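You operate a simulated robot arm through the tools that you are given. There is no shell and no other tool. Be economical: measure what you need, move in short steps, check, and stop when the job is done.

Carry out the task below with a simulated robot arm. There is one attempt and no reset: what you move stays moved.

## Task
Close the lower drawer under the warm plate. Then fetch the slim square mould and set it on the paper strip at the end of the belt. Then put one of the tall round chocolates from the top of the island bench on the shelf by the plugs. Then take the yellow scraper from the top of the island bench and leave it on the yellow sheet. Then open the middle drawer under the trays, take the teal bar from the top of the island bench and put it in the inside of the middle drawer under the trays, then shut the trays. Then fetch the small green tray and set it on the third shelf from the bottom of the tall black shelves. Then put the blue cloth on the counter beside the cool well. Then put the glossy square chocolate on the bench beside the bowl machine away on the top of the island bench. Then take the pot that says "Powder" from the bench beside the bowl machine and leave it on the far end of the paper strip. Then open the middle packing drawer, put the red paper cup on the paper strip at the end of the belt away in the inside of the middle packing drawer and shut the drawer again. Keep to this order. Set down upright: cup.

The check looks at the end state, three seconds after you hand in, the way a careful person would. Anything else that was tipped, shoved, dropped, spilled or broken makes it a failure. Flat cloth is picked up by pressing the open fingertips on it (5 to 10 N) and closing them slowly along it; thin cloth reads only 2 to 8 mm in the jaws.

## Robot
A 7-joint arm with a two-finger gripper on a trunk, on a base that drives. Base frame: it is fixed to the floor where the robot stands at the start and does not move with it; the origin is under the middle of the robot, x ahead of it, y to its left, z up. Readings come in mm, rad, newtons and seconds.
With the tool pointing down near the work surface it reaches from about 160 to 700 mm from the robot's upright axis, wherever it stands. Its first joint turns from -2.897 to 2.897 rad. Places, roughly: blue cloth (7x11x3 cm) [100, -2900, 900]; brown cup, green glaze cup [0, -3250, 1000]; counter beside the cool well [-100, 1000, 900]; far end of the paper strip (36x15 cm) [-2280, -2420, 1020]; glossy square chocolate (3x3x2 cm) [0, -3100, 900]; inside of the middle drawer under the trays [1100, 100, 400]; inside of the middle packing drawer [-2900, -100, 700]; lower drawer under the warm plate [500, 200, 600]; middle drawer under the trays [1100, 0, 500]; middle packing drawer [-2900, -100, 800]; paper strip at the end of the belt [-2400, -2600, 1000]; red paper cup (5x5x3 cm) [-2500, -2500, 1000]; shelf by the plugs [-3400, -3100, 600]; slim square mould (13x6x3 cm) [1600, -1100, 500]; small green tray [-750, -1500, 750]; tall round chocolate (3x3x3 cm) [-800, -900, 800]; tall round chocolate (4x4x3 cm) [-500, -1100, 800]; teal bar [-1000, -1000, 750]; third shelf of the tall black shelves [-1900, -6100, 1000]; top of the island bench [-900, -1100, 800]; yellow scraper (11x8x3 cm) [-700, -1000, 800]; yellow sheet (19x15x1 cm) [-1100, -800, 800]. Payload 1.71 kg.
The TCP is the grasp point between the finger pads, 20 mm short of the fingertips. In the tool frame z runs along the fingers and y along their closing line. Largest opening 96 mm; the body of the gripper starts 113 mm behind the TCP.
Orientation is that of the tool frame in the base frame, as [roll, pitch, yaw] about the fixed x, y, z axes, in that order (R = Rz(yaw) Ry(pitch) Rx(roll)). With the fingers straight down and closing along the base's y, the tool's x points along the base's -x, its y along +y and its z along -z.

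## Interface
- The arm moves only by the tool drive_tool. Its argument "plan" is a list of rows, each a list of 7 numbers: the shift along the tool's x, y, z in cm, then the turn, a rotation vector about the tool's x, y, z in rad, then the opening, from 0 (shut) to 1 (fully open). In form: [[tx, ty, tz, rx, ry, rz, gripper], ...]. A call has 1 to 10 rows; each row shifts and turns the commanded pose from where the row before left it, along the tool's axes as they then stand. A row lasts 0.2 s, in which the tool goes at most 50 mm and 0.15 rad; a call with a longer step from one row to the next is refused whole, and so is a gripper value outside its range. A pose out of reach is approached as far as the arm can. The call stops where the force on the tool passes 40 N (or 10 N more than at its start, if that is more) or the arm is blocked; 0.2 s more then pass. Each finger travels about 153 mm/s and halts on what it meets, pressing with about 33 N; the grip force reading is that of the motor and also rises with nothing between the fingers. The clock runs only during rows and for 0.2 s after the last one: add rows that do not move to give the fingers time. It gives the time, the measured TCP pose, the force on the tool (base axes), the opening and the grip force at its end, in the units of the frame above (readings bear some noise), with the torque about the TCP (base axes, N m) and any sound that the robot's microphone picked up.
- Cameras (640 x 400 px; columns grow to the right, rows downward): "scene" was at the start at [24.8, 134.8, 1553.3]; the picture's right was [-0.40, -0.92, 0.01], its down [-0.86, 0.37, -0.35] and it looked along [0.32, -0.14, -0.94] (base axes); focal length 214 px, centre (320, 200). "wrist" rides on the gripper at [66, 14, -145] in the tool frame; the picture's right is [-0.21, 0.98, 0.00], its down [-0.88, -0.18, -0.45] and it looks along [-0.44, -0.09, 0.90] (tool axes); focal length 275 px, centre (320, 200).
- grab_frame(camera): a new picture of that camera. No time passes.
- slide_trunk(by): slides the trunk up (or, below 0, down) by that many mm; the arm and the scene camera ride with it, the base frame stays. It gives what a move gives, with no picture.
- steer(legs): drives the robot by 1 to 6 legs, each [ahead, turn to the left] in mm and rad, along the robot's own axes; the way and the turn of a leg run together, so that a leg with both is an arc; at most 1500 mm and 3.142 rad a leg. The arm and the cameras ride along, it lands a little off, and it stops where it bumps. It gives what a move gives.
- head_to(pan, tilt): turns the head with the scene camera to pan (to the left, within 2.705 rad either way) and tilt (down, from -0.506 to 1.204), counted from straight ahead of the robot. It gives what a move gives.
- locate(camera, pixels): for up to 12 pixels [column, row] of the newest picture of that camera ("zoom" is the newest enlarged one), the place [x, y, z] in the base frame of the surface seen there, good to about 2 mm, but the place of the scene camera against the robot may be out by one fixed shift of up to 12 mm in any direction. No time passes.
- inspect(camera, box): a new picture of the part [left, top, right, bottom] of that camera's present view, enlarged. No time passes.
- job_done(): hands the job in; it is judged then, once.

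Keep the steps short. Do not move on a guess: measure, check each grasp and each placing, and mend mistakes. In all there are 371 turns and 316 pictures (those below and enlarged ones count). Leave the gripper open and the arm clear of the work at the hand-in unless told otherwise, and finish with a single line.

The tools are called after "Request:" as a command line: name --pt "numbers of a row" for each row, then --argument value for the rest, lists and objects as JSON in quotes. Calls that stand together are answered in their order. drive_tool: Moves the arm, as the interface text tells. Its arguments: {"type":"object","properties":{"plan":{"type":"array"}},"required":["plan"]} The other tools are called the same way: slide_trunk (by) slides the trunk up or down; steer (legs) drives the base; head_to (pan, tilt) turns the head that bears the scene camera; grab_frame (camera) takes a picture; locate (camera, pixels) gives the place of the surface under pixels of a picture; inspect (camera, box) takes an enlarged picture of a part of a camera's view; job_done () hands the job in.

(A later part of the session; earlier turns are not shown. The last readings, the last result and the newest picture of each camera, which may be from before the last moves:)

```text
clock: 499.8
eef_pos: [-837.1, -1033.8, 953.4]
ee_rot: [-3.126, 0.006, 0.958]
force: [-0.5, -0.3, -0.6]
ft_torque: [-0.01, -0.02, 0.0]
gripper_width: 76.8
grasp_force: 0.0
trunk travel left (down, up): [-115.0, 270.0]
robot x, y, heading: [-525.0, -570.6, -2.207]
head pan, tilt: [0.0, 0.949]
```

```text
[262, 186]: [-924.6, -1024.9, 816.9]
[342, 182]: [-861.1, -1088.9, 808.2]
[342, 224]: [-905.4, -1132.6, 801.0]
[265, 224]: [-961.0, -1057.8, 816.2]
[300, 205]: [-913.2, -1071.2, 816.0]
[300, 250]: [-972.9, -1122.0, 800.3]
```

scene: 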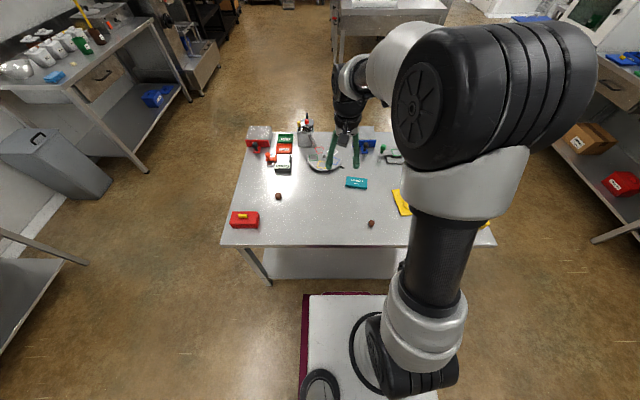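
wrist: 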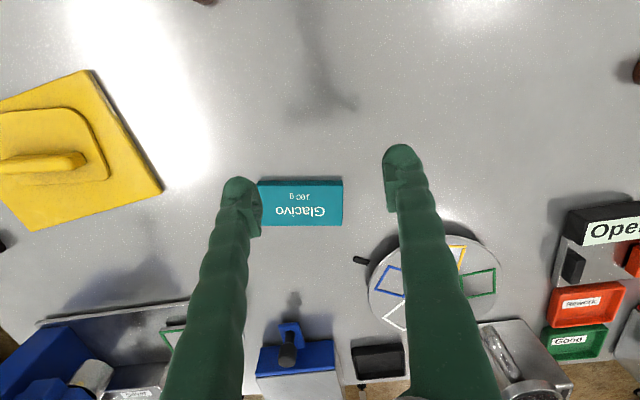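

Bar centre ≈[-911,-1073], 90×49 mm, top 816. I turn the tool 1.39 rad to grip across its 49 mm width.

Request:
drive_tool --pt "0 0 0 0 0 -0.14 0.8" --pt "0 0 0 0 0 -0.14 0.8" --pt "0 0 0 0 0 -0.14 0.8" --pt "0 0 0 0 0 -0.14 0.8" --pt "0 0 0 0 0 -0.14 0.8" --pt "0 0 0 0 0 -0.14 0.8" --pt "0 0 0 0 0 -0.14 0.8" --pt "0 0 0 0 0 -0.14 0.8" --pt "0 0 0 0 0 -0.14 0.8" --pt "0 0 0 0 0 -0.133 0.8"

Request:
drive_tool --pt "1.2 -4 2 0 0 0 0.85" --pt "1.2 -4 3 0 0 0 0.85" --pt "0 0 3 0 0 0 0.85" --pt "0 0 0 0 0 0 0.85"

Request:
grab_frame --camera "wrist"

```text
clock: 502.0
eef_pos: [-837.6, -1034.9, 953.4]
ee_rot: [-3.134, -0.013, 2.352]
force: [-0.4, 0.5, 0.2]
ft_torque: [-0.01, 0.01, -0.02]
gripper_width: 77.0
grasp_force: 0.0
trunk travel left (down, up): [-115.0, 270.0]
robot x, y, heading: [-524.4, -568.2, -2.206]
head pan, tilt: [0.0, 0.949]
```

```text
refused: row 2 steps farther than a row can; nothing moved
```

```text
163 pictures are left
```

wrist: 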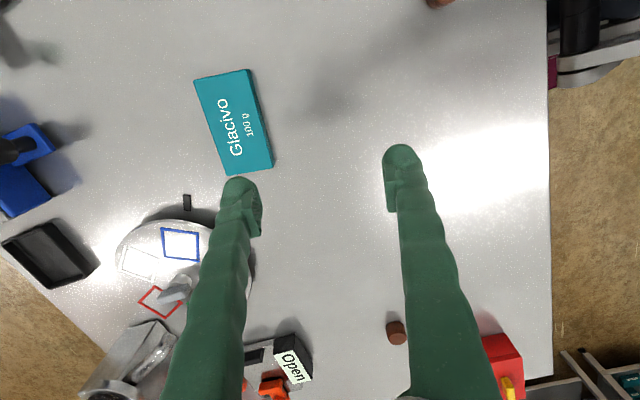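

Request:
drive_tool --pt "0.8 -2.7 2 0 0 0 0.85" --pt "0.8 -2.7 3 0 0 0 0.85" --pt "0.8 -2.6 2 0 0 0 0.85" --pt "0 0 1 0 0 0 0.85" --pt "0 0 0 0 0 0 0.85"

Request:
grab_frame --camera "wrist"

Request:
locate --camera "wrist" --pixels '[[320, 150], [300, 130], [340, 150], [320, 190]]'

```text
clock: 503.2
eef_pos: [-910.6, -1072.9, 874.5]
ee_rot: [-3.134, -0.013, 2.351]
force: [-0.1, -0.8, 0.0]
ft_torque: [0.02, 0.02, -0.04]
gripper_width: 81.5
grasp_force: 0.1
trunk travel left (down, up): [-115.0, 270.0]
robot x, y, heading: [-522.1, -571.2, -2.209]
head pan, tilt: [0.0, 0.949]
```

```text
162 pictures are left
```

wrist: 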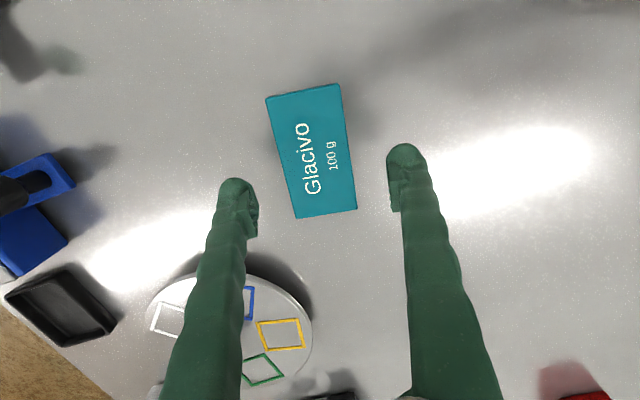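

```text
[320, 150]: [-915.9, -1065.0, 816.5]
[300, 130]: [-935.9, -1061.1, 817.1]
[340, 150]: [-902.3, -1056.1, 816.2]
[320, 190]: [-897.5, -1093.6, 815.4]
```

Aligned; nothing under the fingertips. Descend 51 mm and close.

Request:
drive_tool --pt "0 0 2.5 0 0 0 0.8" --pt "0 0 2 0 0 0 0.8" --pt "0 0 0.6 0 0 0 0.8" --pt "0 0 0 0 0 0 0.65" --pt "0 0 0 0 0 0 0.5" --pt "0 0 0 0 0 0 0.4" --pt "0 0 0 0 0 0 0.4"

Request:
drive_tool --pt "0 0 -2 0 0 0 0.35" --pt "0 0 -3 0 0 0 0.35" --pt "0 0 -4 0 0 0 0.35" --pt "0 0 -4 0 0 0 0.35" --pt "0 0 0 0 0 0 0.35"

Request:
grab_frame --camera "wrist"

```text
clock: 504.8
eef_pos: [-912.4, -1072.7, 822.4]
ee_rot: [-3.135, -0.014, 2.351]
force: [-0.6, -0.6, 0.4]
ft_torque: [0.0, 0.02, 0.03]
gripper_width: 52.8
grasp_force: 32.7
trunk travel left (down, up): [-115.0, 270.0]
robot x, y, heading: [-525.6, -569.0, -2.207]
head pan, tilt: [0.0, 0.949]
```

```text
clock: 506.0
eef_pos: [-909.9, -1075.3, 953.5]
ee_rot: [-3.135, -0.013, 2.352]
force: [0.7, -0.3, -0.7]
ft_torque: [-0.01, 0.01, -0.01]
gripper_width: 52.6
grasp_force: 32.9
trunk travel left (down, up): [-115.0, 270.0]
robot x, y, heading: [-527.1, -571.3, -2.208]
head pan, tilt: [0.0, 0.949]
```

```text
161 pictures are left
```

wrist: 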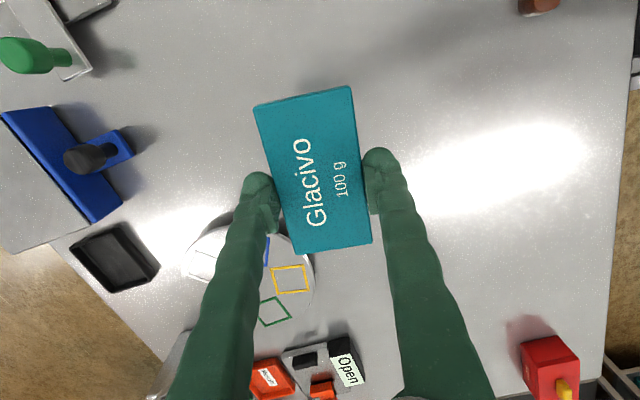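

Bar held. Drive back to the drawer.

Request:
slide_trunk --by 110

Request:
steer --legs '[[-290, 0], [0, 1.571], [880, 0], [0, 1.571]]'

Request:
head_to --pan 0.0 --tilt 0.95

Request:
grab_frame --camera "scene"

```text
clock: 507.4
eef_pos: [-910.6, -1075.4, 1063.7]
ee_rot: [-3.135, -0.015, 2.353]
force: [0.1, 0.2, -0.8]
ft_torque: [0.0, 0.03, 0.02]
gripper_width: 52.6
grasp_force: 33.2
trunk travel left (down, up): [-225.0, 160.0]
robot x, y, heading: [-522.7, -572.4, -2.206]
head pan, tilt: [0.0, 0.949]
```

```text
clock: 523.2
eef_pos: [744.5, -347.4, 1064.0]
ee_rot: [-3.135, -0.013, -0.781]
force: [-0.2, -0.6, -1.5]
ft_torque: [0.0, 0.02, 0.0]
gripper_width: 52.6
grasp_force: 32.9
trunk travel left (down, up): [-225.0, 160.0]
robot x, y, heading: [373.6, -857.5, 0.952]
head pan, tilt: [0.0, 0.949]
```

```text
clock: 523.8
eef_pos: [733.8, -360.3, 1073.6]
ee_rot: [-3.118, -0.013, -0.782]
force: [-0.5, 0.7, -0.5]
ft_torque: [0.02, -0.03, 0.0]
gripper_width: 52.8
grasp_force: 33.1
trunk travel left (down, up): [-225.0, 160.0]
robot x, y, heading: [368.9, -862.4, 0.946]
head pan, tilt: [0.0, 0.949]
```

```text
160 pictures are left
```

scene: 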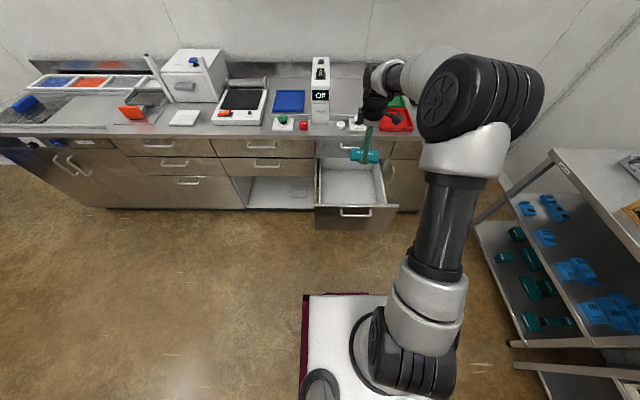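

I measure the open drawer's rim.

Request:
locate --camera "scene" --pixels '[[318, 207], [396, 207], [356, 214], [320, 170], [345, 185], [345, 195], [330, 195], [370, 200]]'

```text
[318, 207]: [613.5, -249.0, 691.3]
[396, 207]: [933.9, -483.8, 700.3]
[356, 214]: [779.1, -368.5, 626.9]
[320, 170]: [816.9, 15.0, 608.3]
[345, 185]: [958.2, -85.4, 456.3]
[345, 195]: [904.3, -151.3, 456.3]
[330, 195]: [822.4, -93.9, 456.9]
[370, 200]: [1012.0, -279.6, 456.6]
```

Drive 235 mm forward, lower the trunk fully, and centre over the drawer.

Request:
steer --legs '[[0, -0.012], [232, 0]]'

Request:
slide_trunk --by -222

Request:
drive_tool --pt "0 2.5 2 0 0 0 0.35" --pt "0 2.5 2 0 0 0 0.35" --pt "0 0 3 0 0 0 0.35" --pt "0 0 0 0 0 0 0.35"

Request:
grab_frame --camera "wrist"

```text
clock: 526.0
eef_pos: [881.0, -175.5, 1072.2]
ee_rot: [-3.121, -0.012, -0.795]
force: [-0.3, 0.2, -0.6]
ft_torque: [0.01, 0.02, 0.02]
gripper_width: 52.7
grasp_force: 32.6
trunk travel left (down, up): [-225.0, 160.0]
robot x, y, heading: [509.4, -673.5, 0.934]
head pan, tilt: [0.0, 0.949]
```

```text
clock: 528.3
eef_pos: [870.1, -188.8, 862.1]
ee_rot: [-3.104, -0.009, -0.795]
force: [-0.9, -0.7, -0.3]
ft_torque: [-0.01, -0.02, -0.03]
gripper_width: 52.6
grasp_force: 33.2
trunk travel left (down, up): [-3.0, 382.0]
robot x, y, heading: [511.8, -672.5, 0.933]
head pan, tilt: [0.0, 0.949]
```

```text
clock: 529.3
eef_pos: [838.0, -224.2, 788.5]
ee_rot: [-3.106, -0.01, -0.794]
force: [0.3, 0.0, -1.6]
ft_torque: [-0.01, 0.05, -0.01]
gripper_width: 52.4
grasp_force: 33.0
trunk travel left (down, up): [-3.0, 382.0]
robot x, y, heading: [509.6, -672.4, 0.937]
head pan, tilt: [0.0, 0.949]
```

```text
159 pictures are left
```

wrist: 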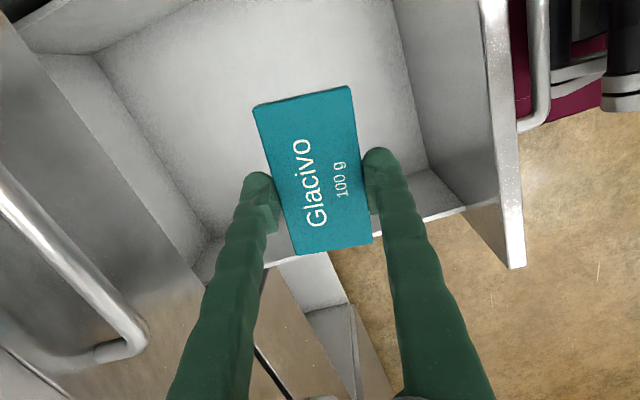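

The bar hangs inside the drawer outline. Shift 3 cm toward its centre and descend in steps.

Request:
drive_tool --pt "1.5 0 3 0 0 0 0.35" --pt "1.5 0 3 0 0 0 0.35" --pt "0 0 4 0 0 0 0.35" --pt "0 0 4 0 0 0 0.35" --pt "0 0 4 0 0 0 0.35" --pt "0 0 4 0 0 0 0.35" --pt "0 0 3 0 0 0 0.35" --pt "0 0 0 0 0 0 0.35"

Request:
grab_frame --camera "wrist"

```text
clock: 531.1
eef_pos: [868.1, -239.9, 540.0]
ee_rot: [-3.104, -0.009, -0.795]
force: [-0.1, 0.6, -1.3]
ft_torque: [0.0, 0.0, 0.02]
gripper_width: 52.6
grasp_force: 33.1
trunk travel left (down, up): [-3.0, 382.0]
robot x, y, heading: [509.6, -672.5, 0.934]
head pan, tilt: [0.0, 0.949]
```

```text
158 pictures are left
```

wrist: 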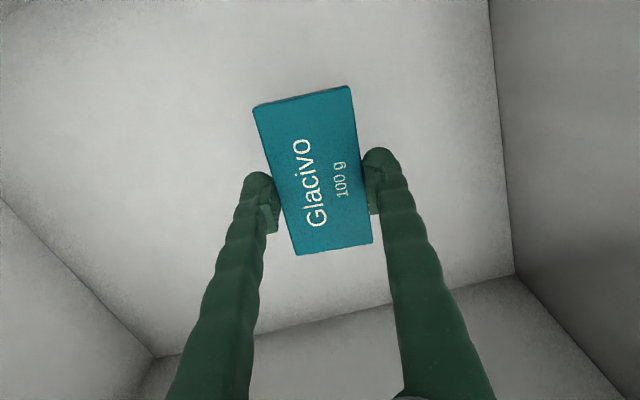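

Well inside. Lower slowly to the floor.

Request:
drive_tool --pt "0 0 3 0 0 0 0.35" --pt "0 0 2.5 0 0 0 0.35" --pt "0 0 0.5 0 0 0 0.35" --pt "0 0 0.4 0 0 0 0.35" --pt "0 0 0.3 0 0 0 0.35" --pt "0 0 0 0 0 0 0.35"

```text
clock: 532.5
eef_pos: [869.0, -238.8, 473.4]
ee_rot: [-3.104, -0.009, -0.798]
force: [-1.9, -0.4, 13.7]
ft_torque: [-0.84, -0.2, -0.16]
gripper_width: 52.6
grasp_force: 32.6
trunk travel left (down, up): [-3.0, 382.0]
robot x, y, heading: [509.1, -672.8, 0.932]
head pan, tilt: [0.0, 0.949]
```

Contact. Release, check, rise.

Request:
drive_tool --pt "0 0 0 0 0 0 0.58" --pt "0 0 0 0 0 0 0.7" --pt "0 0 0 0 0 0 0.75" --pt "0 0 -3 0 0 0 0.75" --pt "0 0 -4 0 0 0 0.75" --pt "0 0 -4 0 0 0 0.75" --pt "0 0 -4 0 0 0 0.75" --pt "0 0 -4 0 0 0 0.75" --pt "0 0 -4 0 0 0 0.75" --pt "0 0 0 0 0 0 0.75"

Request:
grab_frame --camera "wrist"

```text
clock: 534.7
eef_pos: [861.1, -243.7, 703.0]
ee_rot: [-3.106, -0.007, -0.793]
force: [0.5, 0.2, -0.1]
ft_torque: [-0.04, -0.01, 0.0]
gripper_width: 72.0
grasp_force: 0.0
trunk travel left (down, up): [-3.0, 382.0]
robot x, y, heading: [505.8, -671.8, 0.936]
head pan, tilt: [0.0, 0.949]
```

```text
157 pictures are left
```

wrist: 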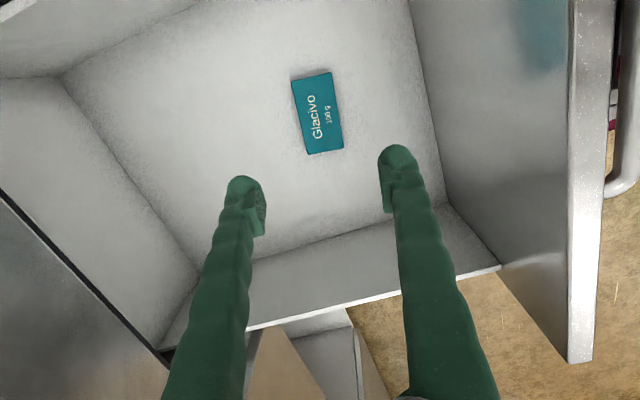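

The bar lies in the drawer. Rise, back off, restore the tool, and prepare to push the drawer shut beside its handle.

Request:
drive_tool --pt "0 0 -4 0 0 0 0.5" --pt "0 0 -4 0 0 0 0" --pt "0 0 -4 0 0 0 0" --pt "0 0 0 0 0 0 0"

Request:
steer --legs '[[-330, 0]]'

Request:
drive_tool --pt "0 0 0 0 0 0.141 0" --pt "0 0 0 0 0 0.141 0" --pt "0 0 0 0 0 0.141 0" --pt "0 0 0 0 0 0.141 0" --pt "0 0 0 0 0 0.141 0" --pt "0 0 0 0 0 0.141 0" --pt "0 0 0 0 0 0.141 0" --pt "0 0 0 0 0 0.141 0" --pt "0 0 0 0 0 0.141 0" --pt "0 0 0 0 0 0.141 0"

Request:
drive_tool --pt "0 3 2.2 0 0 0 0" --pt "0 3 2.2 0 0 0 0" --pt "0 3 2.2 0 0 0 0" --pt "0 3 2.2 0 0 0 0" --pt "0 1.8 2 0 0 0 0" --pt "0 0 0 0 -0.15 0 0" --pt "0 0 0 0 -0.15 0 0" --pt "0 0 0 0 -0.15 0 0" --pt "0 0 0 0 -0.15 0 0" --pt "0 0 0 0 0 0 0"

```text
clock: 535.7
eef_pos: [856.4, -245.8, 822.6]
ee_rot: [-3.106, -0.011, -0.793]
force: [-0.6, -0.5, -0.4]
ft_torque: [0.02, -0.04, -0.03]
gripper_width: 0.2
grasp_force: 30.1
trunk travel left (down, up): [-3.0, 382.0]
robot x, y, heading: [511.8, -669.3, 0.935]
head pan, tilt: [0.0, 0.949]
```

```text
clock: 538.0
eef_pos: [661.7, -508.2, 821.6]
ee_rot: [-3.105, -0.011, -0.789]
force: [-0.2, 0.2, 0.2]
ft_torque: [0.0, -0.01, 0.03]
gripper_width: 0.0
grasp_force: 29.6
trunk travel left (down, up): [-3.0, 382.0]
robot x, y, heading: [313.5, -935.3, 0.943]
head pan, tilt: [0.0, 0.949]
```

```text
clock: 540.2
eef_pos: [653.5, -517.9, 832.5]
ee_rot: [-3.127, 0.05, -2.202]
force: [-0.5, 0.4, 1.0]
ft_torque: [-0.02, -0.04, -0.03]
gripper_width: 0.0
grasp_force: 29.2
trunk travel left (down, up): [-3.0, 382.0]
robot x, y, heading: [314.7, -934.2, 0.943]
head pan, tilt: [0.0, 0.949]
```

```text
clock: 542.4
eef_pos: [547.6, -434.8, 719.7]
ee_rot: [-3.122, 0.651, -2.19]
force: [-0.1, 0.1, -0.4]
ft_torque: [-0.01, -0.03, 0.0]
gripper_width: 0.1
grasp_force: 29.2
trunk travel left (down, up): [-3.0, 382.0]
robot x, y, heading: [315.0, -936.5, 0.948]
head pan, tilt: [0.0, 0.949]
```

Lower to z≈630 and drive forward to push, in stages.

Request:
drive_tool --pt "1.8 0 2.4 0 0 0 0" --pt "1.8 0 2.4 0 0 0 0" --pt "1.8 0 2.4 0 0 0 0" --pt "0 0 0 0 0 0 0"

Request:
steer --legs '[[0, -0.01], [150, 0]]'

Request:
steer --legs '[[150, 0]]'

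Request:
steer --legs '[[120, 0]]'

Request:
grab_frame --camera "scene"

```text
clock: 543.4
eef_pos: [549.2, -432.8, 631.0]
ee_rot: [-3.12, 0.649, -2.189]
force: [-0.1, -0.2, 0.5]
ft_torque: [0.01, 0.0, -0.01]
gripper_width: 0.1
grasp_force: 29.3
trunk travel left (down, up): [-3.0, 382.0]
robot x, y, heading: [315.8, -936.8, 0.942]
head pan, tilt: [0.0, 0.949]
```

```text
clock: 545.2
eef_pos: [641.3, -312.6, 631.7]
ee_rot: [-3.12, 0.649, -2.192]
force: [-0.9, 0.3, 0.5]
ft_torque: [-0.02, 0.02, -0.01]
gripper_width: 0.0
grasp_force: 29.3
trunk travel left (down, up): [-3.0, 382.0]
robot x, y, heading: [406.2, -813.8, 0.934]
head pan, tilt: [0.0, 0.949]
```

```text
clock: 546.6
eef_pos: [724.5, -196.2, 640.9]
ee_rot: [-3.121, 0.665, -2.189]
force: [0.6, 0.1, 0.1]
ft_torque: [-0.01, -0.01, 0.04]
gripper_width: 0.1
grasp_force: 30.0
trunk travel left (down, up): [-3.0, 382.0]
robot x, y, heading: [491.7, -688.9, 0.937]
head pan, tilt: [0.0, 0.949]
```

```text
clock: 547.9
eef_pos: [795.8, -102.6, 643.8]
ee_rot: [-3.119, 0.673, -2.191]
force: [-0.1, 1.2, -0.2]
ft_torque: [-0.03, 0.05, 0.04]
gripper_width: 0.0
grasp_force: 29.4
trunk travel left (down, up): [-3.0, 382.0]
robot x, y, heading: [565.9, -590.7, 0.935]
head pan, tilt: [0.0, 0.949]
```

```text
156 pictures are left
```

scene: 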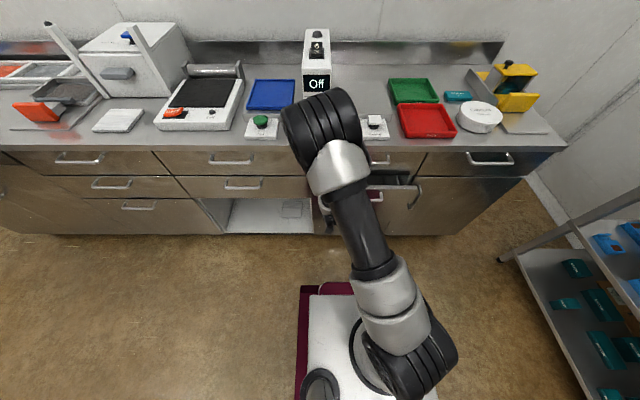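

Most of the way. 65 mm more, then finish with the arm.

Request:
steer --legs '[[65, 0]]'

Request:
drive_tool --pt "-0.8 0 0.6 0 0 0 0" --pt "-0.8 0 0.6 0 0 0 0" --pt "-0.8 0 0.6 0 0 0 0" --pt "-0.8 0 0.6 0 0 0 0" --pt "-0.8 0 0.6 0 0 0 0" --pt "0 0 0 0 0 0 0"

Request:
inspect --camera "scene" --box '[200, 120, 500, 240]'

```text
clock: 548.9
eef_pos: [822.9, -65.3, 659.0]
ee_rot: [-3.119, 0.702, -2.189]
force: [-0.5, 0.3, 0.3]
ft_torque: [-0.02, -0.02, 0.0]
gripper_width: 0.0
grasp_force: 29.1
trunk travel left (down, up): [-3.0, 382.0]
robot x, y, heading: [601.9, -538.6, 0.937]
head pan, tilt: [0.0, 0.949]
```

```text
clock: 550.0
eef_pos: [842.0, -39.6, 664.0]
ee_rot: [-3.116, 0.697, -2.188]
force: [0.0, -0.2, -0.6]
ft_torque: [-0.03, 0.01, 0.01]
gripper_width: 0.0
grasp_force: 29.0
trunk travel left (down, up): [-3.0, 382.0]
robot x, y, heading: [609.2, -537.2, 0.934]
head pan, tilt: [0.0, 0.949]
stopped in row 5: the force on the tool passed its limit at 43 N (the readings are from after the stop); the commanded pose is now the measured one
```

```text
2.13 times, centred on (350, 180) of scene
```

zoom: 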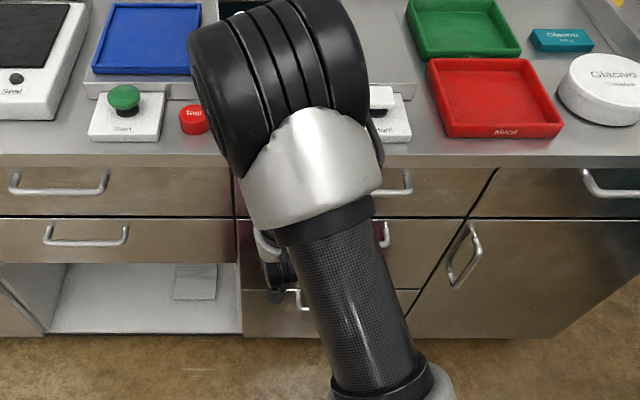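

43 N at v≈467: seems shut. Back off and verify.

Request:
steer --legs '[[-300, 0]]'

Request:
head_to --pan -0.1 --tilt 0.85

Request:
inspect --camera "scene" --box '[200, 100, 460, 260]'

```text
clock: 552.2
eef_pos: [664.1, -281.0, 662.8]
ee_rot: [-3.117, 0.697, -2.185]
force: [0.2, -0.4, -0.5]
ft_torque: [-0.01, 0.0, -0.02]
gripper_width: 0.0
grasp_force: 30.1
trunk travel left (down, up): [-3.0, 382.0]
robot x, y, heading: [432.1, -777.8, 0.935]
head pan, tilt: [0.0, 0.949]
```

```text
clock: 552.9
eef_pos: [659.4, -289.3, 672.8]
ee_rot: [-3.115, 0.711, -2.186]
force: [-0.2, -0.7, 0.3]
ft_torque: [0.03, -0.04, -0.02]
gripper_width: 0.0
grasp_force: 29.8
trunk travel left (down, up): [-3.0, 382.0]
robot x, y, heading: [430.6, -776.3, 0.941]
head pan, tilt: [-0.099, 0.85]
```

```text
2.46 times, centred on (330, 180) of scene
```

zoom: 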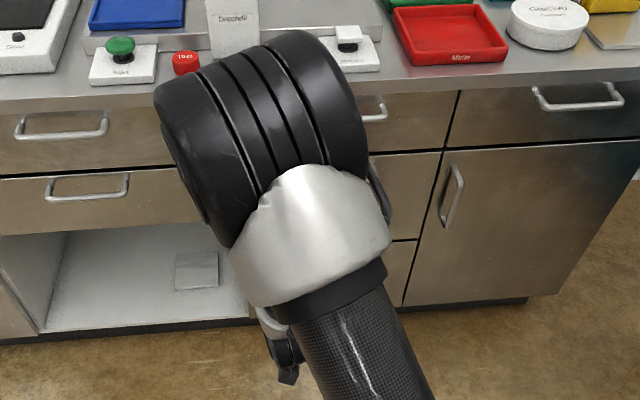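

Request:
locate --camera "zoom" --pixels '[[405, 190], [420, 220], [395, 230], [410, 120], [520, 200], [400, 270], [425, 170], [480, 250]]'

```text
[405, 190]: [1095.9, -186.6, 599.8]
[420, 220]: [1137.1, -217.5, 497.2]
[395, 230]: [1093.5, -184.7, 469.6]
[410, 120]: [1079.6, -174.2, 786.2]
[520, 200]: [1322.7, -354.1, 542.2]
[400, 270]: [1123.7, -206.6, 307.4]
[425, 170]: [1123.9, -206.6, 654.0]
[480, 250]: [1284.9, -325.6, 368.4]
```

Flush with its neighbours: shut. Next the small green tray on the island's far side. Restore the tool, raise, and drive round.

Request:
drive_tool --pt "0 0 -2 0 0.14 0 0" --pt "0 0 -2 0 0.14 0 0.5" --pt "0 0 -2 0 0.14 0 0.8" --pt "0 0 -2 0 0.14 0 0.8" --pt "0 0 -2 0 0.14 0 0.8" --pt "0 -3 -2 0 0 0 0.8" --pt "0 -3 -2 0 0 0 0.8" --pt "0 -3 -2 0 0 0 0.8" --pt "0 0 0 0 0 0 0.8"

Request:
slide_trunk --by 270

Request:
steer --legs '[[0, -1.574], [230, 0], [0, -1.571], [1500, 0], [560, 0], [0, -1.571]]'

Request:
steer --legs '[[760, 0], [0, -1.571]]'

Request:
head_to --pan 0.0 --tilt 0.9

Request:
grab_frame --camera "scene"

```text
clock: 554.9
eef_pos: [702.9, -373.3, 824.5]
ee_rot: [-3.121, 0.011, -2.203]
force: [0.6, 0.2, -0.3]
ft_torque: [0.05, 0.0, -0.02]
gripper_width: 76.6
grasp_force: 0.0
trunk travel left (down, up): [-3.0, 382.0]
robot x, y, heading: [431.5, -780.0, 0.936]
head pan, tilt: [-0.099, 0.85]
```

```text
clock: 557.6
eef_pos: [703.5, -373.1, 1094.3]
ee_rot: [-3.124, 0.015, -2.203]
force: [-0.8, 0.2, 0.3]
ft_torque: [0.01, 0.01, 0.03]
gripper_width: 76.9
grasp_force: 0.0
trunk travel left (down, up): [-273.0, 112.0]
robot x, y, heading: [429.1, -781.0, 0.934]
head pan, tilt: [-0.099, 0.85]
```

```text
clock: 583.9
eef_pos: [-1088.6, -2252.2, 1093.3]
ee_rot: [-3.122, 0.012, -0.686]
force: [1.0, -0.5, -0.6]
ft_torque: [0.01, -0.02, 0.01]
gripper_width: 76.9
grasp_force: 0.1
trunk travel left (down, up): [-273.0, 112.0]
robot x, y, heading: [-696.5, -2551.8, 2.455]
head pan, tilt: [-0.099, 0.85]
```

```text
clock: 592.8
eef_pos: [-990.4, -1700.4, 1101.9]
ee_rot: [-3.123, 0.028, -2.25]
force: [0.2, -0.8, 0.6]
ft_torque: [-0.01, 0.04, 0.0]
gripper_width: 76.7
grasp_force: 0.1
trunk travel left (down, up): [-273.0, 112.0]
robot x, y, heading: [-1280.4, -2071.0, 0.886]
head pan, tilt: [-0.099, 0.85]
```

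```text
clock: 593.4
eef_pos: [-1001.2, -1714.4, 1108.2]
ee_rot: [-3.125, 0.046, -2.249]
force: [0.2, -0.4, -0.2]
ft_torque: [0.02, -0.06, 0.02]
gripper_width: 76.7
grasp_force: 0.1
trunk travel left (down, up): [-273.0, 112.0]
robot x, y, heading: [-1282.1, -2073.9, 0.886]
head pan, tilt: [0.0, 0.901]
```

```text
153 pictures are left
```

scene: 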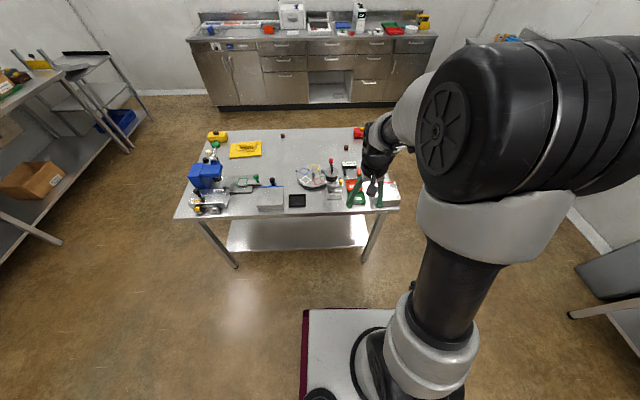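

The tray is near (355,195), partly behind the gripper. Zoom.

Request:
inspect --camera "scene" --box '[300, 140, 420, 240]'

Request:
steer --legs '[[170, 0]]'

Request:
grab_frame --camera "wrist"

```text
4.00 times, centred on (360, 190) of scene
```

zoom: 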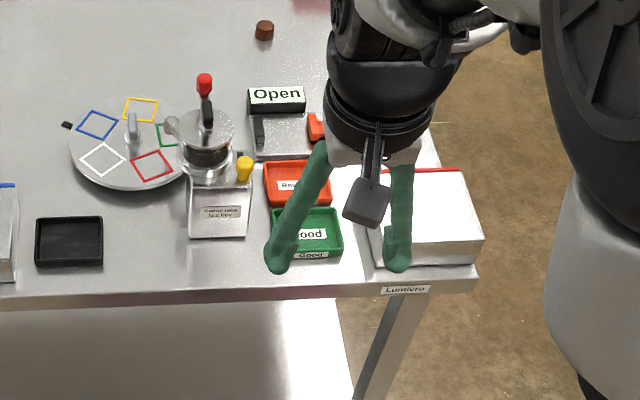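

```text
clock: 594.9
eef_pos: [-899.6, -1590.2, 1112.6]
ee_rot: [-3.122, 0.052, -2.252]
force: [-0.6, -0.6, 1.0]
ft_torque: [0.02, -0.01, 0.02]
gripper_width: 76.8
grasp_force: 0.0
trunk travel left (down, up): [-273.0, 112.0]
robot x, y, heading: [-1173.6, -1941.4, 0.888]
head pan, tilt: [0.0, 0.901]
```

```text
151 pictures are left
```

wrist: 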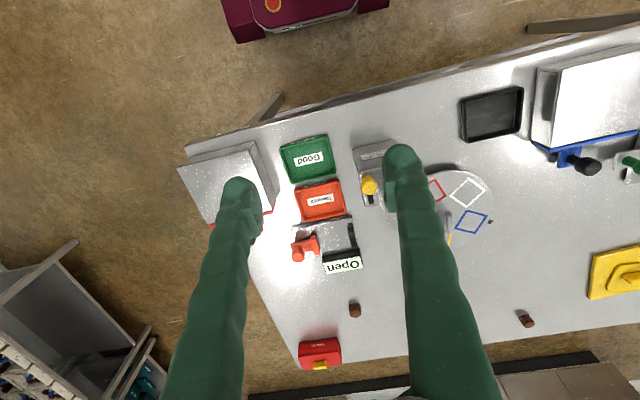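

Green tray at (308,158). Zoom and measure.

Request:
inspect --camera "wrist" --box '[240, 110, 400, 220]'

Request:
locate --camera "zoom" --pixels '[[165, 155], [345, 105], [380, 235], [205, 295], [185, 165], [330, 125], [350, 230], [215, 275], [275, 200], [120, 260], [420, 200], [290, 320]]'

```text
3.64 times, centred on (320, 165) of wrist
```

zoom: 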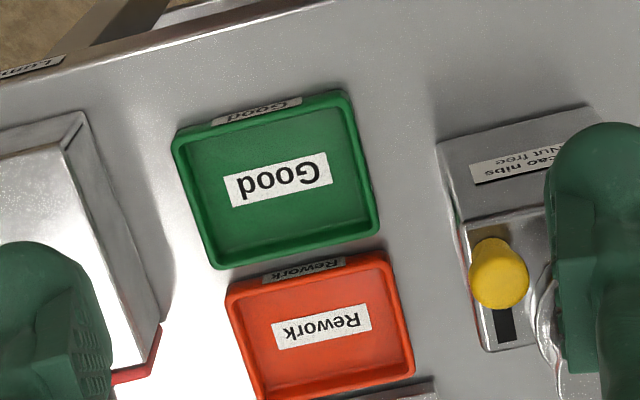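

```text
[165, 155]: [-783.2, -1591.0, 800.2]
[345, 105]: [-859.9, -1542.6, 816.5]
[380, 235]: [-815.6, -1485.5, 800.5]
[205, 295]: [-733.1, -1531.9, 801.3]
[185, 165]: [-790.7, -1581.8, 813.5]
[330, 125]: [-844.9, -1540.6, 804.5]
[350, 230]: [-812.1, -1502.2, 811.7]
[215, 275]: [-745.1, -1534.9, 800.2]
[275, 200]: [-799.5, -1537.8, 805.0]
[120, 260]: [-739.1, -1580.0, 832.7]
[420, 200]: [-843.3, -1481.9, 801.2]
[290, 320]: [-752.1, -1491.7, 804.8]
```

Tray is about 86×73 mm, rim z 816. I'll grip it across 86 mm with the gripper fully open. Align and move above it.

Request:
slide_trunk --by -150

Request:
drive_tool --pt "-2.4 -1.3 1 0 0.025 -0.1 1" --pt "-2.4 -1.3 1 0 0.025 0 1" --pt "-2.4 -1.3 2 0 0 0 1" --pt "-2.4 -1.3 2 0 0 0 1" --pt "0 0 2 0 0 0 1" --pt "0 0 0 0 0 0 1"

Request:
grab_frame --camera "wrist"

```text
clock: 596.7
eef_pos: [-894.2, -1580.3, 958.9]
ee_rot: [-3.123, 0.044, -2.251]
force: [-0.2, -0.2, 1.1]
ft_torque: [0.02, -0.01, 0.03]
gripper_width: 76.7
grasp_force: 0.1
trunk travel left (down, up): [-123.0, 262.0]
robot x, y, heading: [-1173.8, -1947.4, 0.886]
head pan, tilt: [0.0, 0.901]
```

```text
clock: 598.1
eef_pos: [-793.3, -1531.1, 880.1]
ee_rot: [-3.121, -0.01, -2.154]
force: [0.3, 0.0, -0.3]
ft_torque: [0.01, 0.0, -0.01]
gripper_width: 95.8
grasp_force: 0.0
trunk travel left (down, up): [-123.0, 262.0]
robot x, y, heading: [-1174.5, -1941.2, 0.887]
head pan, tilt: [0.0, 0.901]
```

```text
149 pictures are left
```

wrist: 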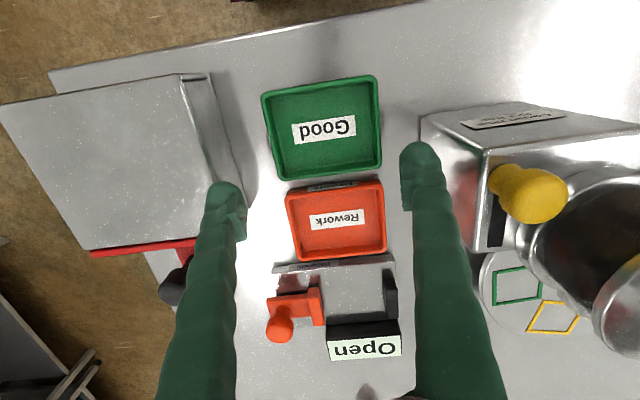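

Request:
inspect --camera "wrist" --box '[200, 60, 440, 220]'

Request:
locate --camera "zoom" --pixels '[[168, 95], [468, 45], [485, 265], [215, 315], [190, 200], [478, 160], [115, 280], [560, 120], [60, 200], [40, 330], [585, 240]]'

```text
2.50 times, centred on (320, 140) of wrist
```

zoom: 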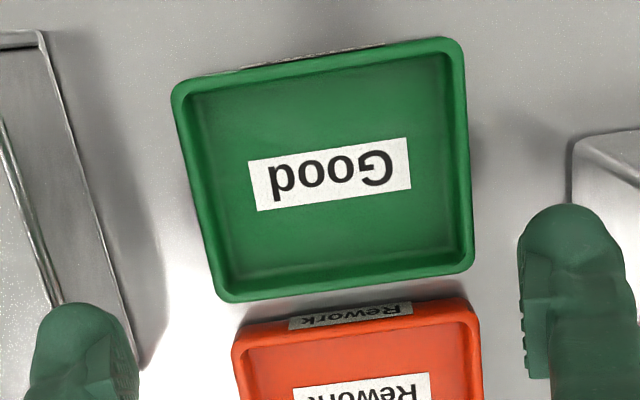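

```text
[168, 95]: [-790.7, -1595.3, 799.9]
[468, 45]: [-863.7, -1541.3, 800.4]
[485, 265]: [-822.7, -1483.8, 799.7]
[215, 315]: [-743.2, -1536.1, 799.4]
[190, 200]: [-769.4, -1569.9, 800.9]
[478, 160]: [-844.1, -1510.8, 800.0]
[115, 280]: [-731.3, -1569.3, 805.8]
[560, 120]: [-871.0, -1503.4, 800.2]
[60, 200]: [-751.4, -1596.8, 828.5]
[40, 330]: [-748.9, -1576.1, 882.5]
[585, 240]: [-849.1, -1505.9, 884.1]
```

Request:
locate --camera "zoom" --pixels '[[180, 86], [455, 44], [468, 258], [222, 294], [203, 195], [463, 150], [318, 170], [105, 250], [85, 180]]'

```text
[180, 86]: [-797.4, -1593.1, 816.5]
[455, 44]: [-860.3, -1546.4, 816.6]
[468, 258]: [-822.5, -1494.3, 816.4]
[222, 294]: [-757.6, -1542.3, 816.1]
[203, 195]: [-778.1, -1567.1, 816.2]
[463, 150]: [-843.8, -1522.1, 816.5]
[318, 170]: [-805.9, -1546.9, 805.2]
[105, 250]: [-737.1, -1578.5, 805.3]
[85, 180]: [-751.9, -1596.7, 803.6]
```

Tray centre ≈[-809.5,-1544], axis 2.504. Adjust and descend halfway.

Request:
drive_tool --pt "1.0 0.32 0 0 0 0.054 1" --pt "0.97 0.32 0 0 0 0 1" --pt "0 0 2 0 0 0 1" --pt "0 0 0.8 0 0 0 1" --pt "0 0 0 0 0 0 1"

Request:
inspect --camera "wrist" --box '[180, 60, 460, 240]'

Request:
locate --camera "zoom" --pixels '[[195, 175], [470, 130], [120, 310], [540, 240], [80, 250], [560, 230]]'

```text
clock: 599.3
eef_pos: [-810.4, -1544.0, 851.7]
ee_rot: [-3.122, -0.009, -2.207]
force: [0.9, 0.4, 0.5]
ft_torque: [-0.02, 0.03, -0.04]
gripper_width: 96.0
grasp_force: 0.1
trunk travel left (down, up): [-123.0, 262.0]
robot x, y, heading: [-1177.0, -1945.8, 0.887]
head pan, tilt: [0.0, 0.901]
```

```text
2.22 times, centred on (320, 150) of wrist
```

zoom: 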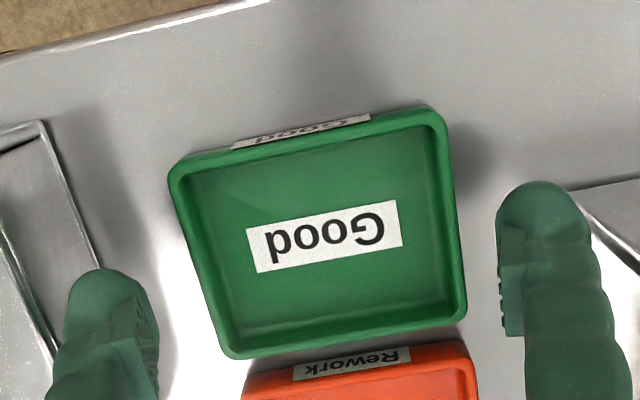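

```text
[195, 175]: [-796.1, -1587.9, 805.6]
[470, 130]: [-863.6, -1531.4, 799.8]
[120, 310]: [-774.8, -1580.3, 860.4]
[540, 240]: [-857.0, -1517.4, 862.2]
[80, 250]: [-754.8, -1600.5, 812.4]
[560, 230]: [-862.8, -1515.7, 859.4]
```

Both sides are clear. Descend to z≈823 and close gently.

Request:
drive_tool --pt "0 0 1.5 0 0 0 1" --pt "0 0 1 0 0 0 1" --pt "0 0 0.35 0 0 0 1" --pt "0 0 0 0 0 0 0.9" --pt "0 0 0 0 0 0 0.8" --pt "0 0 0 0 0 0 0.7" --pt "0 0 0 0 0 0 0.7"

Request:
drive_tool --pt "0 0 -1.5 0 0 0 0.65" --pt "0 0 -2 0 0 0 0.65" --pt "0 0 0 0 0 0 0.65"

Request:
grab_frame --camera "wrist"

```text
clock: 600.9
eef_pos: [-808.9, -1545.6, 824.5]
ee_rot: [-3.121, -0.009, -2.208]
force: [0.5, -1.0, 0.4]
ft_torque: [0.01, 0.0, 0.0]
gripper_width: 83.6
grasp_force: 32.8
trunk travel left (down, up): [-123.0, 262.0]
robot x, y, heading: [-1174.5, -1941.0, 0.884]
head pan, tilt: [0.0, 0.901]
```

```text
clock: 601.7
eef_pos: [-810.4, -1544.6, 859.8]
ee_rot: [-3.121, -0.009, -2.207]
force: [-0.6, -0.2, -0.5]
ft_torque: [-0.02, -0.01, 0.0]
gripper_width: 83.5
grasp_force: 32.8
trunk travel left (down, up): [-123.0, 262.0]
robot x, y, heading: [-1172.7, -1941.0, 0.891]
head pan, tilt: [0.0, 0.901]
```

```text
146 pictures are left
```

wrist: 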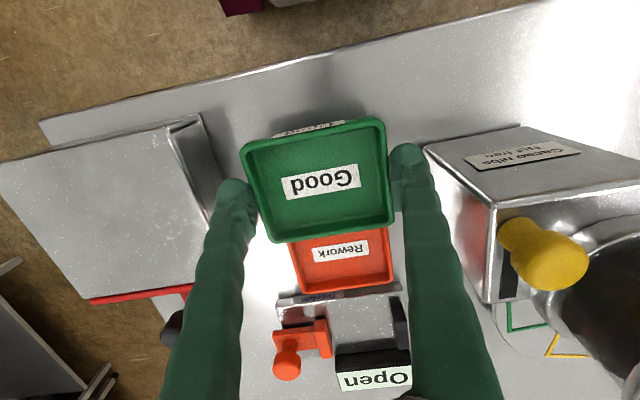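

Tray lifted cleanly. Raise and drive toward the tall black shelves, first to a viewpoint.

Request:
drive_tool --pt "0 0 -4 0 0 0 0.65" --pt "1.5 0 -4 0 0 0 0.65" --pt "1.5 0 -4 0 0 0 0.65" --pt "1.5 0 -2 0 0 0 0.65" --pt "0 0 0 0 0 0 0.65"

Request:
slide_trunk --by 150

Request:
steer --legs '[[-160, 0], [0, -1.522], [850, 0], [0, -1.571], [1500, 0]]'

Request:
head_to --pan 0.35 --tilt 0.35

Request:
grab_frame --camera "scene"

```text
clock: 602.9
eef_pos: [-836.9, -1577.2, 1000.6]
ee_rot: [-3.121, -0.008, -2.205]
force: [0.7, 0.3, -1.0]
ft_torque: [0.03, 0.05, 0.01]
gripper_width: 83.6
grasp_force: 32.6
trunk travel left (down, up): [-123.0, 262.0]
robot x, y, heading: [-1174.8, -1946.5, 0.894]
head pan, tilt: [0.0, 0.901]
```

```text
clock: 604.6
eef_pos: [-837.1, -1578.1, 1149.4]
ee_rot: [-3.12, -0.009, -2.205]
force: [0.4, -0.7, -0.5]
ft_torque: [0.03, 0.0, 0.01]
gripper_width: 83.4
grasp_force: 33.3
trunk travel left (down, up): [-273.0, 112.0]
robot x, y, heading: [-1173.7, -1943.1, 0.881]
head pan, tilt: [0.0, 0.901]
```

```text
clock: 626.8
eef_pos: [-1692.1, -4183.4, 1148.7]
ee_rot: [-3.122, -0.007, 1.056]
force: [0.1, -0.6, -1.4]
ft_torque: [-0.01, 0.03, 0.0]
gripper_width: 83.1
grasp_force: 33.2
trunk travel left (down, up): [-273.0, 112.0]
robot x, y, heading: [-1401.0, -3784.3, -2.136]
head pan, tilt: [0.0, 0.901]
```

```text
clock: 627.8
eef_pos: [-1682.6, -4169.7, 1156.4]
ee_rot: [-3.119, 0.004, 1.055]
force: [0.5, 0.1, 0.0]
ft_torque: [-0.01, 0.01, 0.01]
gripper_width: 83.4
grasp_force: 32.9
trunk travel left (down, up): [-273.0, 112.0]
robot x, y, heading: [-1402.2, -3777.7, -2.138]
head pan, tilt: [0.351, 0.351]
```

```text
145 pictures are left
```

scene: 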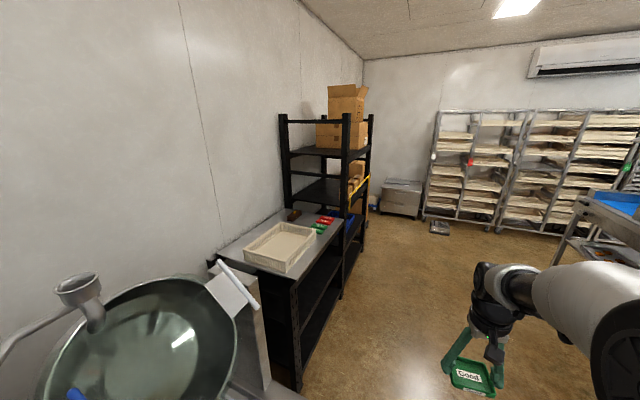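

I measure the tall black shelves.

Request:
inspect --camera "scene" --box '[250, 70, 410, 310]'

Request:
locate --camera "zoom" --pixels '[[250, 80], [190, 190], [230, 215], [280, 140], [300, 200], [330, 130], [270, 285], [310, 260], [190, 150], [290, 110], [260, 70], [300, 300]]'

```text
1.67 times, centred on (330, 190) of scene
```

zoom: 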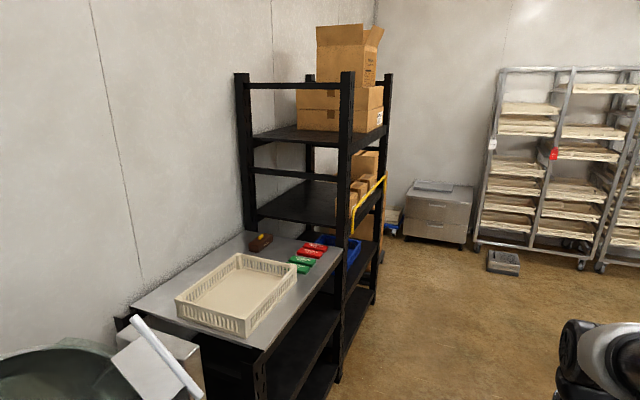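

```text
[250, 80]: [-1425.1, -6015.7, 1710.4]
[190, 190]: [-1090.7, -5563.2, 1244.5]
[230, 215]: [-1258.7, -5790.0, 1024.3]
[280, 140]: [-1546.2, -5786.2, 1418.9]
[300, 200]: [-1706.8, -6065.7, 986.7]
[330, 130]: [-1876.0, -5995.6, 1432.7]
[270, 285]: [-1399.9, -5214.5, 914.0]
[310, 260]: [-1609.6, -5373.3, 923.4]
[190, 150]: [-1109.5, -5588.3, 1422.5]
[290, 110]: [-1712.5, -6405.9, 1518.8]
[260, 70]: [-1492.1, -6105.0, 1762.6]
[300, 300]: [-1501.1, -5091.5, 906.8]
```

Request:
locate --camera "zoom" --pixels '[[243, 120], [345, 120], [388, 100], [310, 100], [265, 212], [340, 225], [320, 195], [350, 185], [370, 205], [345, 300], [355, 165], [280, 185]]'

```text
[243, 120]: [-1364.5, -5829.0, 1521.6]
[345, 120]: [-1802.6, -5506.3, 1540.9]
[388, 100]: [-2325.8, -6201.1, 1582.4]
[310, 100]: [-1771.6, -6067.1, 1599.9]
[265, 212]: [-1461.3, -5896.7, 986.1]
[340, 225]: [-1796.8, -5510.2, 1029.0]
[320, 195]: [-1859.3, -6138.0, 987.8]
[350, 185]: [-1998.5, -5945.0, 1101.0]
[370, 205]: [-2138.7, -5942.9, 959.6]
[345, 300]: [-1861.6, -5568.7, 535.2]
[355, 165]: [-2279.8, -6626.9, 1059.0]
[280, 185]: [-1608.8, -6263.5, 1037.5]
```

Third shelf board is at z≈981, front edge at u≈1810, free between v≈-5550 and -5900. Drive there and face it.

Request:
steer --legs '[[0, -0.068], [1500, 0], [310, 0], [0, 1.571]]'

Request:
head_to --pan 0.0 --tilt 0.55

Request:
grab_frame --camera "scene"

```text
clock: 642.8
eef_pos: [-2096.1, -5587.9, 1156.1]
ee_rot: [-3.118, 0.005, 2.586]
force: [-0.2, 0.6, -0.9]
ft_torque: [0.0, -0.01, 0.01]
gripper_width: 83.7
grasp_force: 32.9
trunk travel left (down, up): [-273.0, 112.0]
robot x, y, heading: [-2473.5, -5295.3, -0.604]
head pan, tilt: [0.351, 0.351]
```

```text
clock: 643.6
eef_pos: [-2111.3, -5577.6, 1162.8]
ee_rot: [-3.118, 0.021, 2.584]
force: [-0.4, 0.0, -0.6]
ft_torque: [0.0, 0.04, 0.02]
gripper_width: 83.5
grasp_force: 32.5
trunk travel left (down, up): [-273.0, 112.0]
robot x, y, heading: [-2471.7, -5297.2, -0.603]
head pan, tilt: [0.0, 0.55]
```

```text
143 pictures are left
```

scene: 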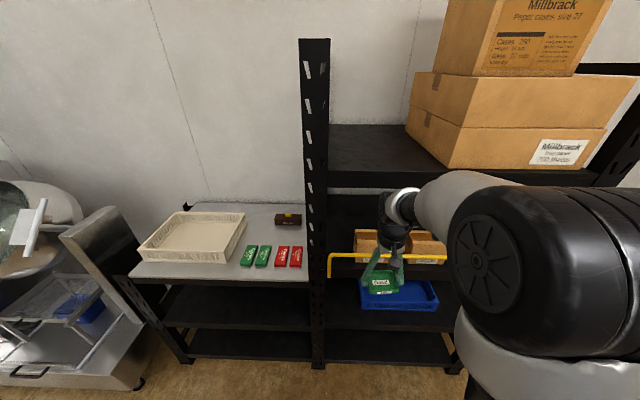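

Request:
inspect --camera "scene" --box '[290, 130, 470, 380]'

Request:
locate --camera "scene" --pixels '[[340, 257], [440, 262], [350, 240], [345, 215], [350, 180], [420, 180], [345, 276], [345, 320], [345, 350], [330, 190], [400, 320], [335, 300]]'

```text
1.60 times, centred on (380, 255) of scene
```

zoom: 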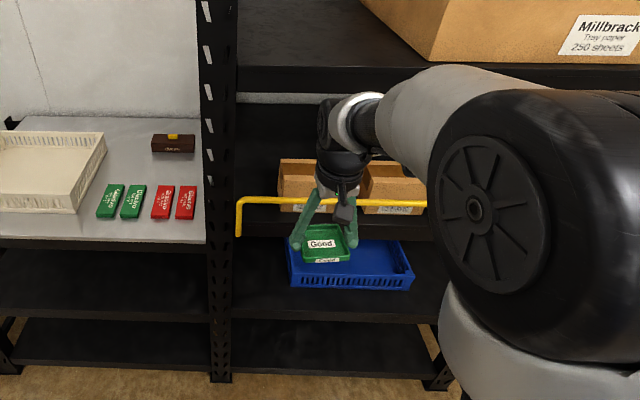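

```text
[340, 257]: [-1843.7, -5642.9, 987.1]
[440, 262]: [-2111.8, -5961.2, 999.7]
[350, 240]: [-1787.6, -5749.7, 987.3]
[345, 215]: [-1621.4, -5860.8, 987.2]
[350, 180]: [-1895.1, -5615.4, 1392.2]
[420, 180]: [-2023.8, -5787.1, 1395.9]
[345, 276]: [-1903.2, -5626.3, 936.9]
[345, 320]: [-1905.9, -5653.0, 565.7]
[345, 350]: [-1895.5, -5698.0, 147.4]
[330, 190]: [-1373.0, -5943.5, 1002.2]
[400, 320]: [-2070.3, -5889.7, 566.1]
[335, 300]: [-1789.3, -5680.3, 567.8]
```

I check the yellow rail at the shelf's front.

Request:
inspect --camera "scene" --box '[320, 225, 450, 305]'

Request:
locate --camera "zoom" --pixels '[[60, 147], [100, 146], [160, 144], [560, 160], [45, 200], [100, 120], [160, 120], [100, 180], [100, 220], [250, 130], [560, 120], [200, 146]]'

```text
4.92 times, centred on (385, 265) of scene
```

zoom: 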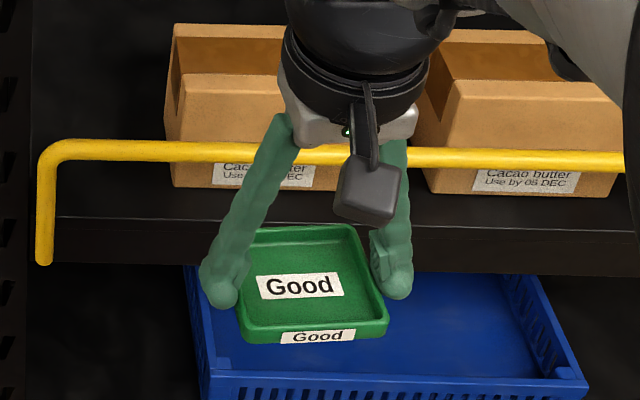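

```text
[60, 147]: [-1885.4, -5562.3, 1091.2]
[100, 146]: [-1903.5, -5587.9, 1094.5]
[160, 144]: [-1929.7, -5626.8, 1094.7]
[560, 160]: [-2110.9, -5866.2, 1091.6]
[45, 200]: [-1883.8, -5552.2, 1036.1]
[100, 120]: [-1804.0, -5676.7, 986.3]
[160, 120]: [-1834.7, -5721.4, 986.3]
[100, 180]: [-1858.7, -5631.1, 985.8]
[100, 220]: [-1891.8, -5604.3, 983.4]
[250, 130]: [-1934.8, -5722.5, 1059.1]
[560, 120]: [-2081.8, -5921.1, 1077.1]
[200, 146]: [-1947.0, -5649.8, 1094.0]
```

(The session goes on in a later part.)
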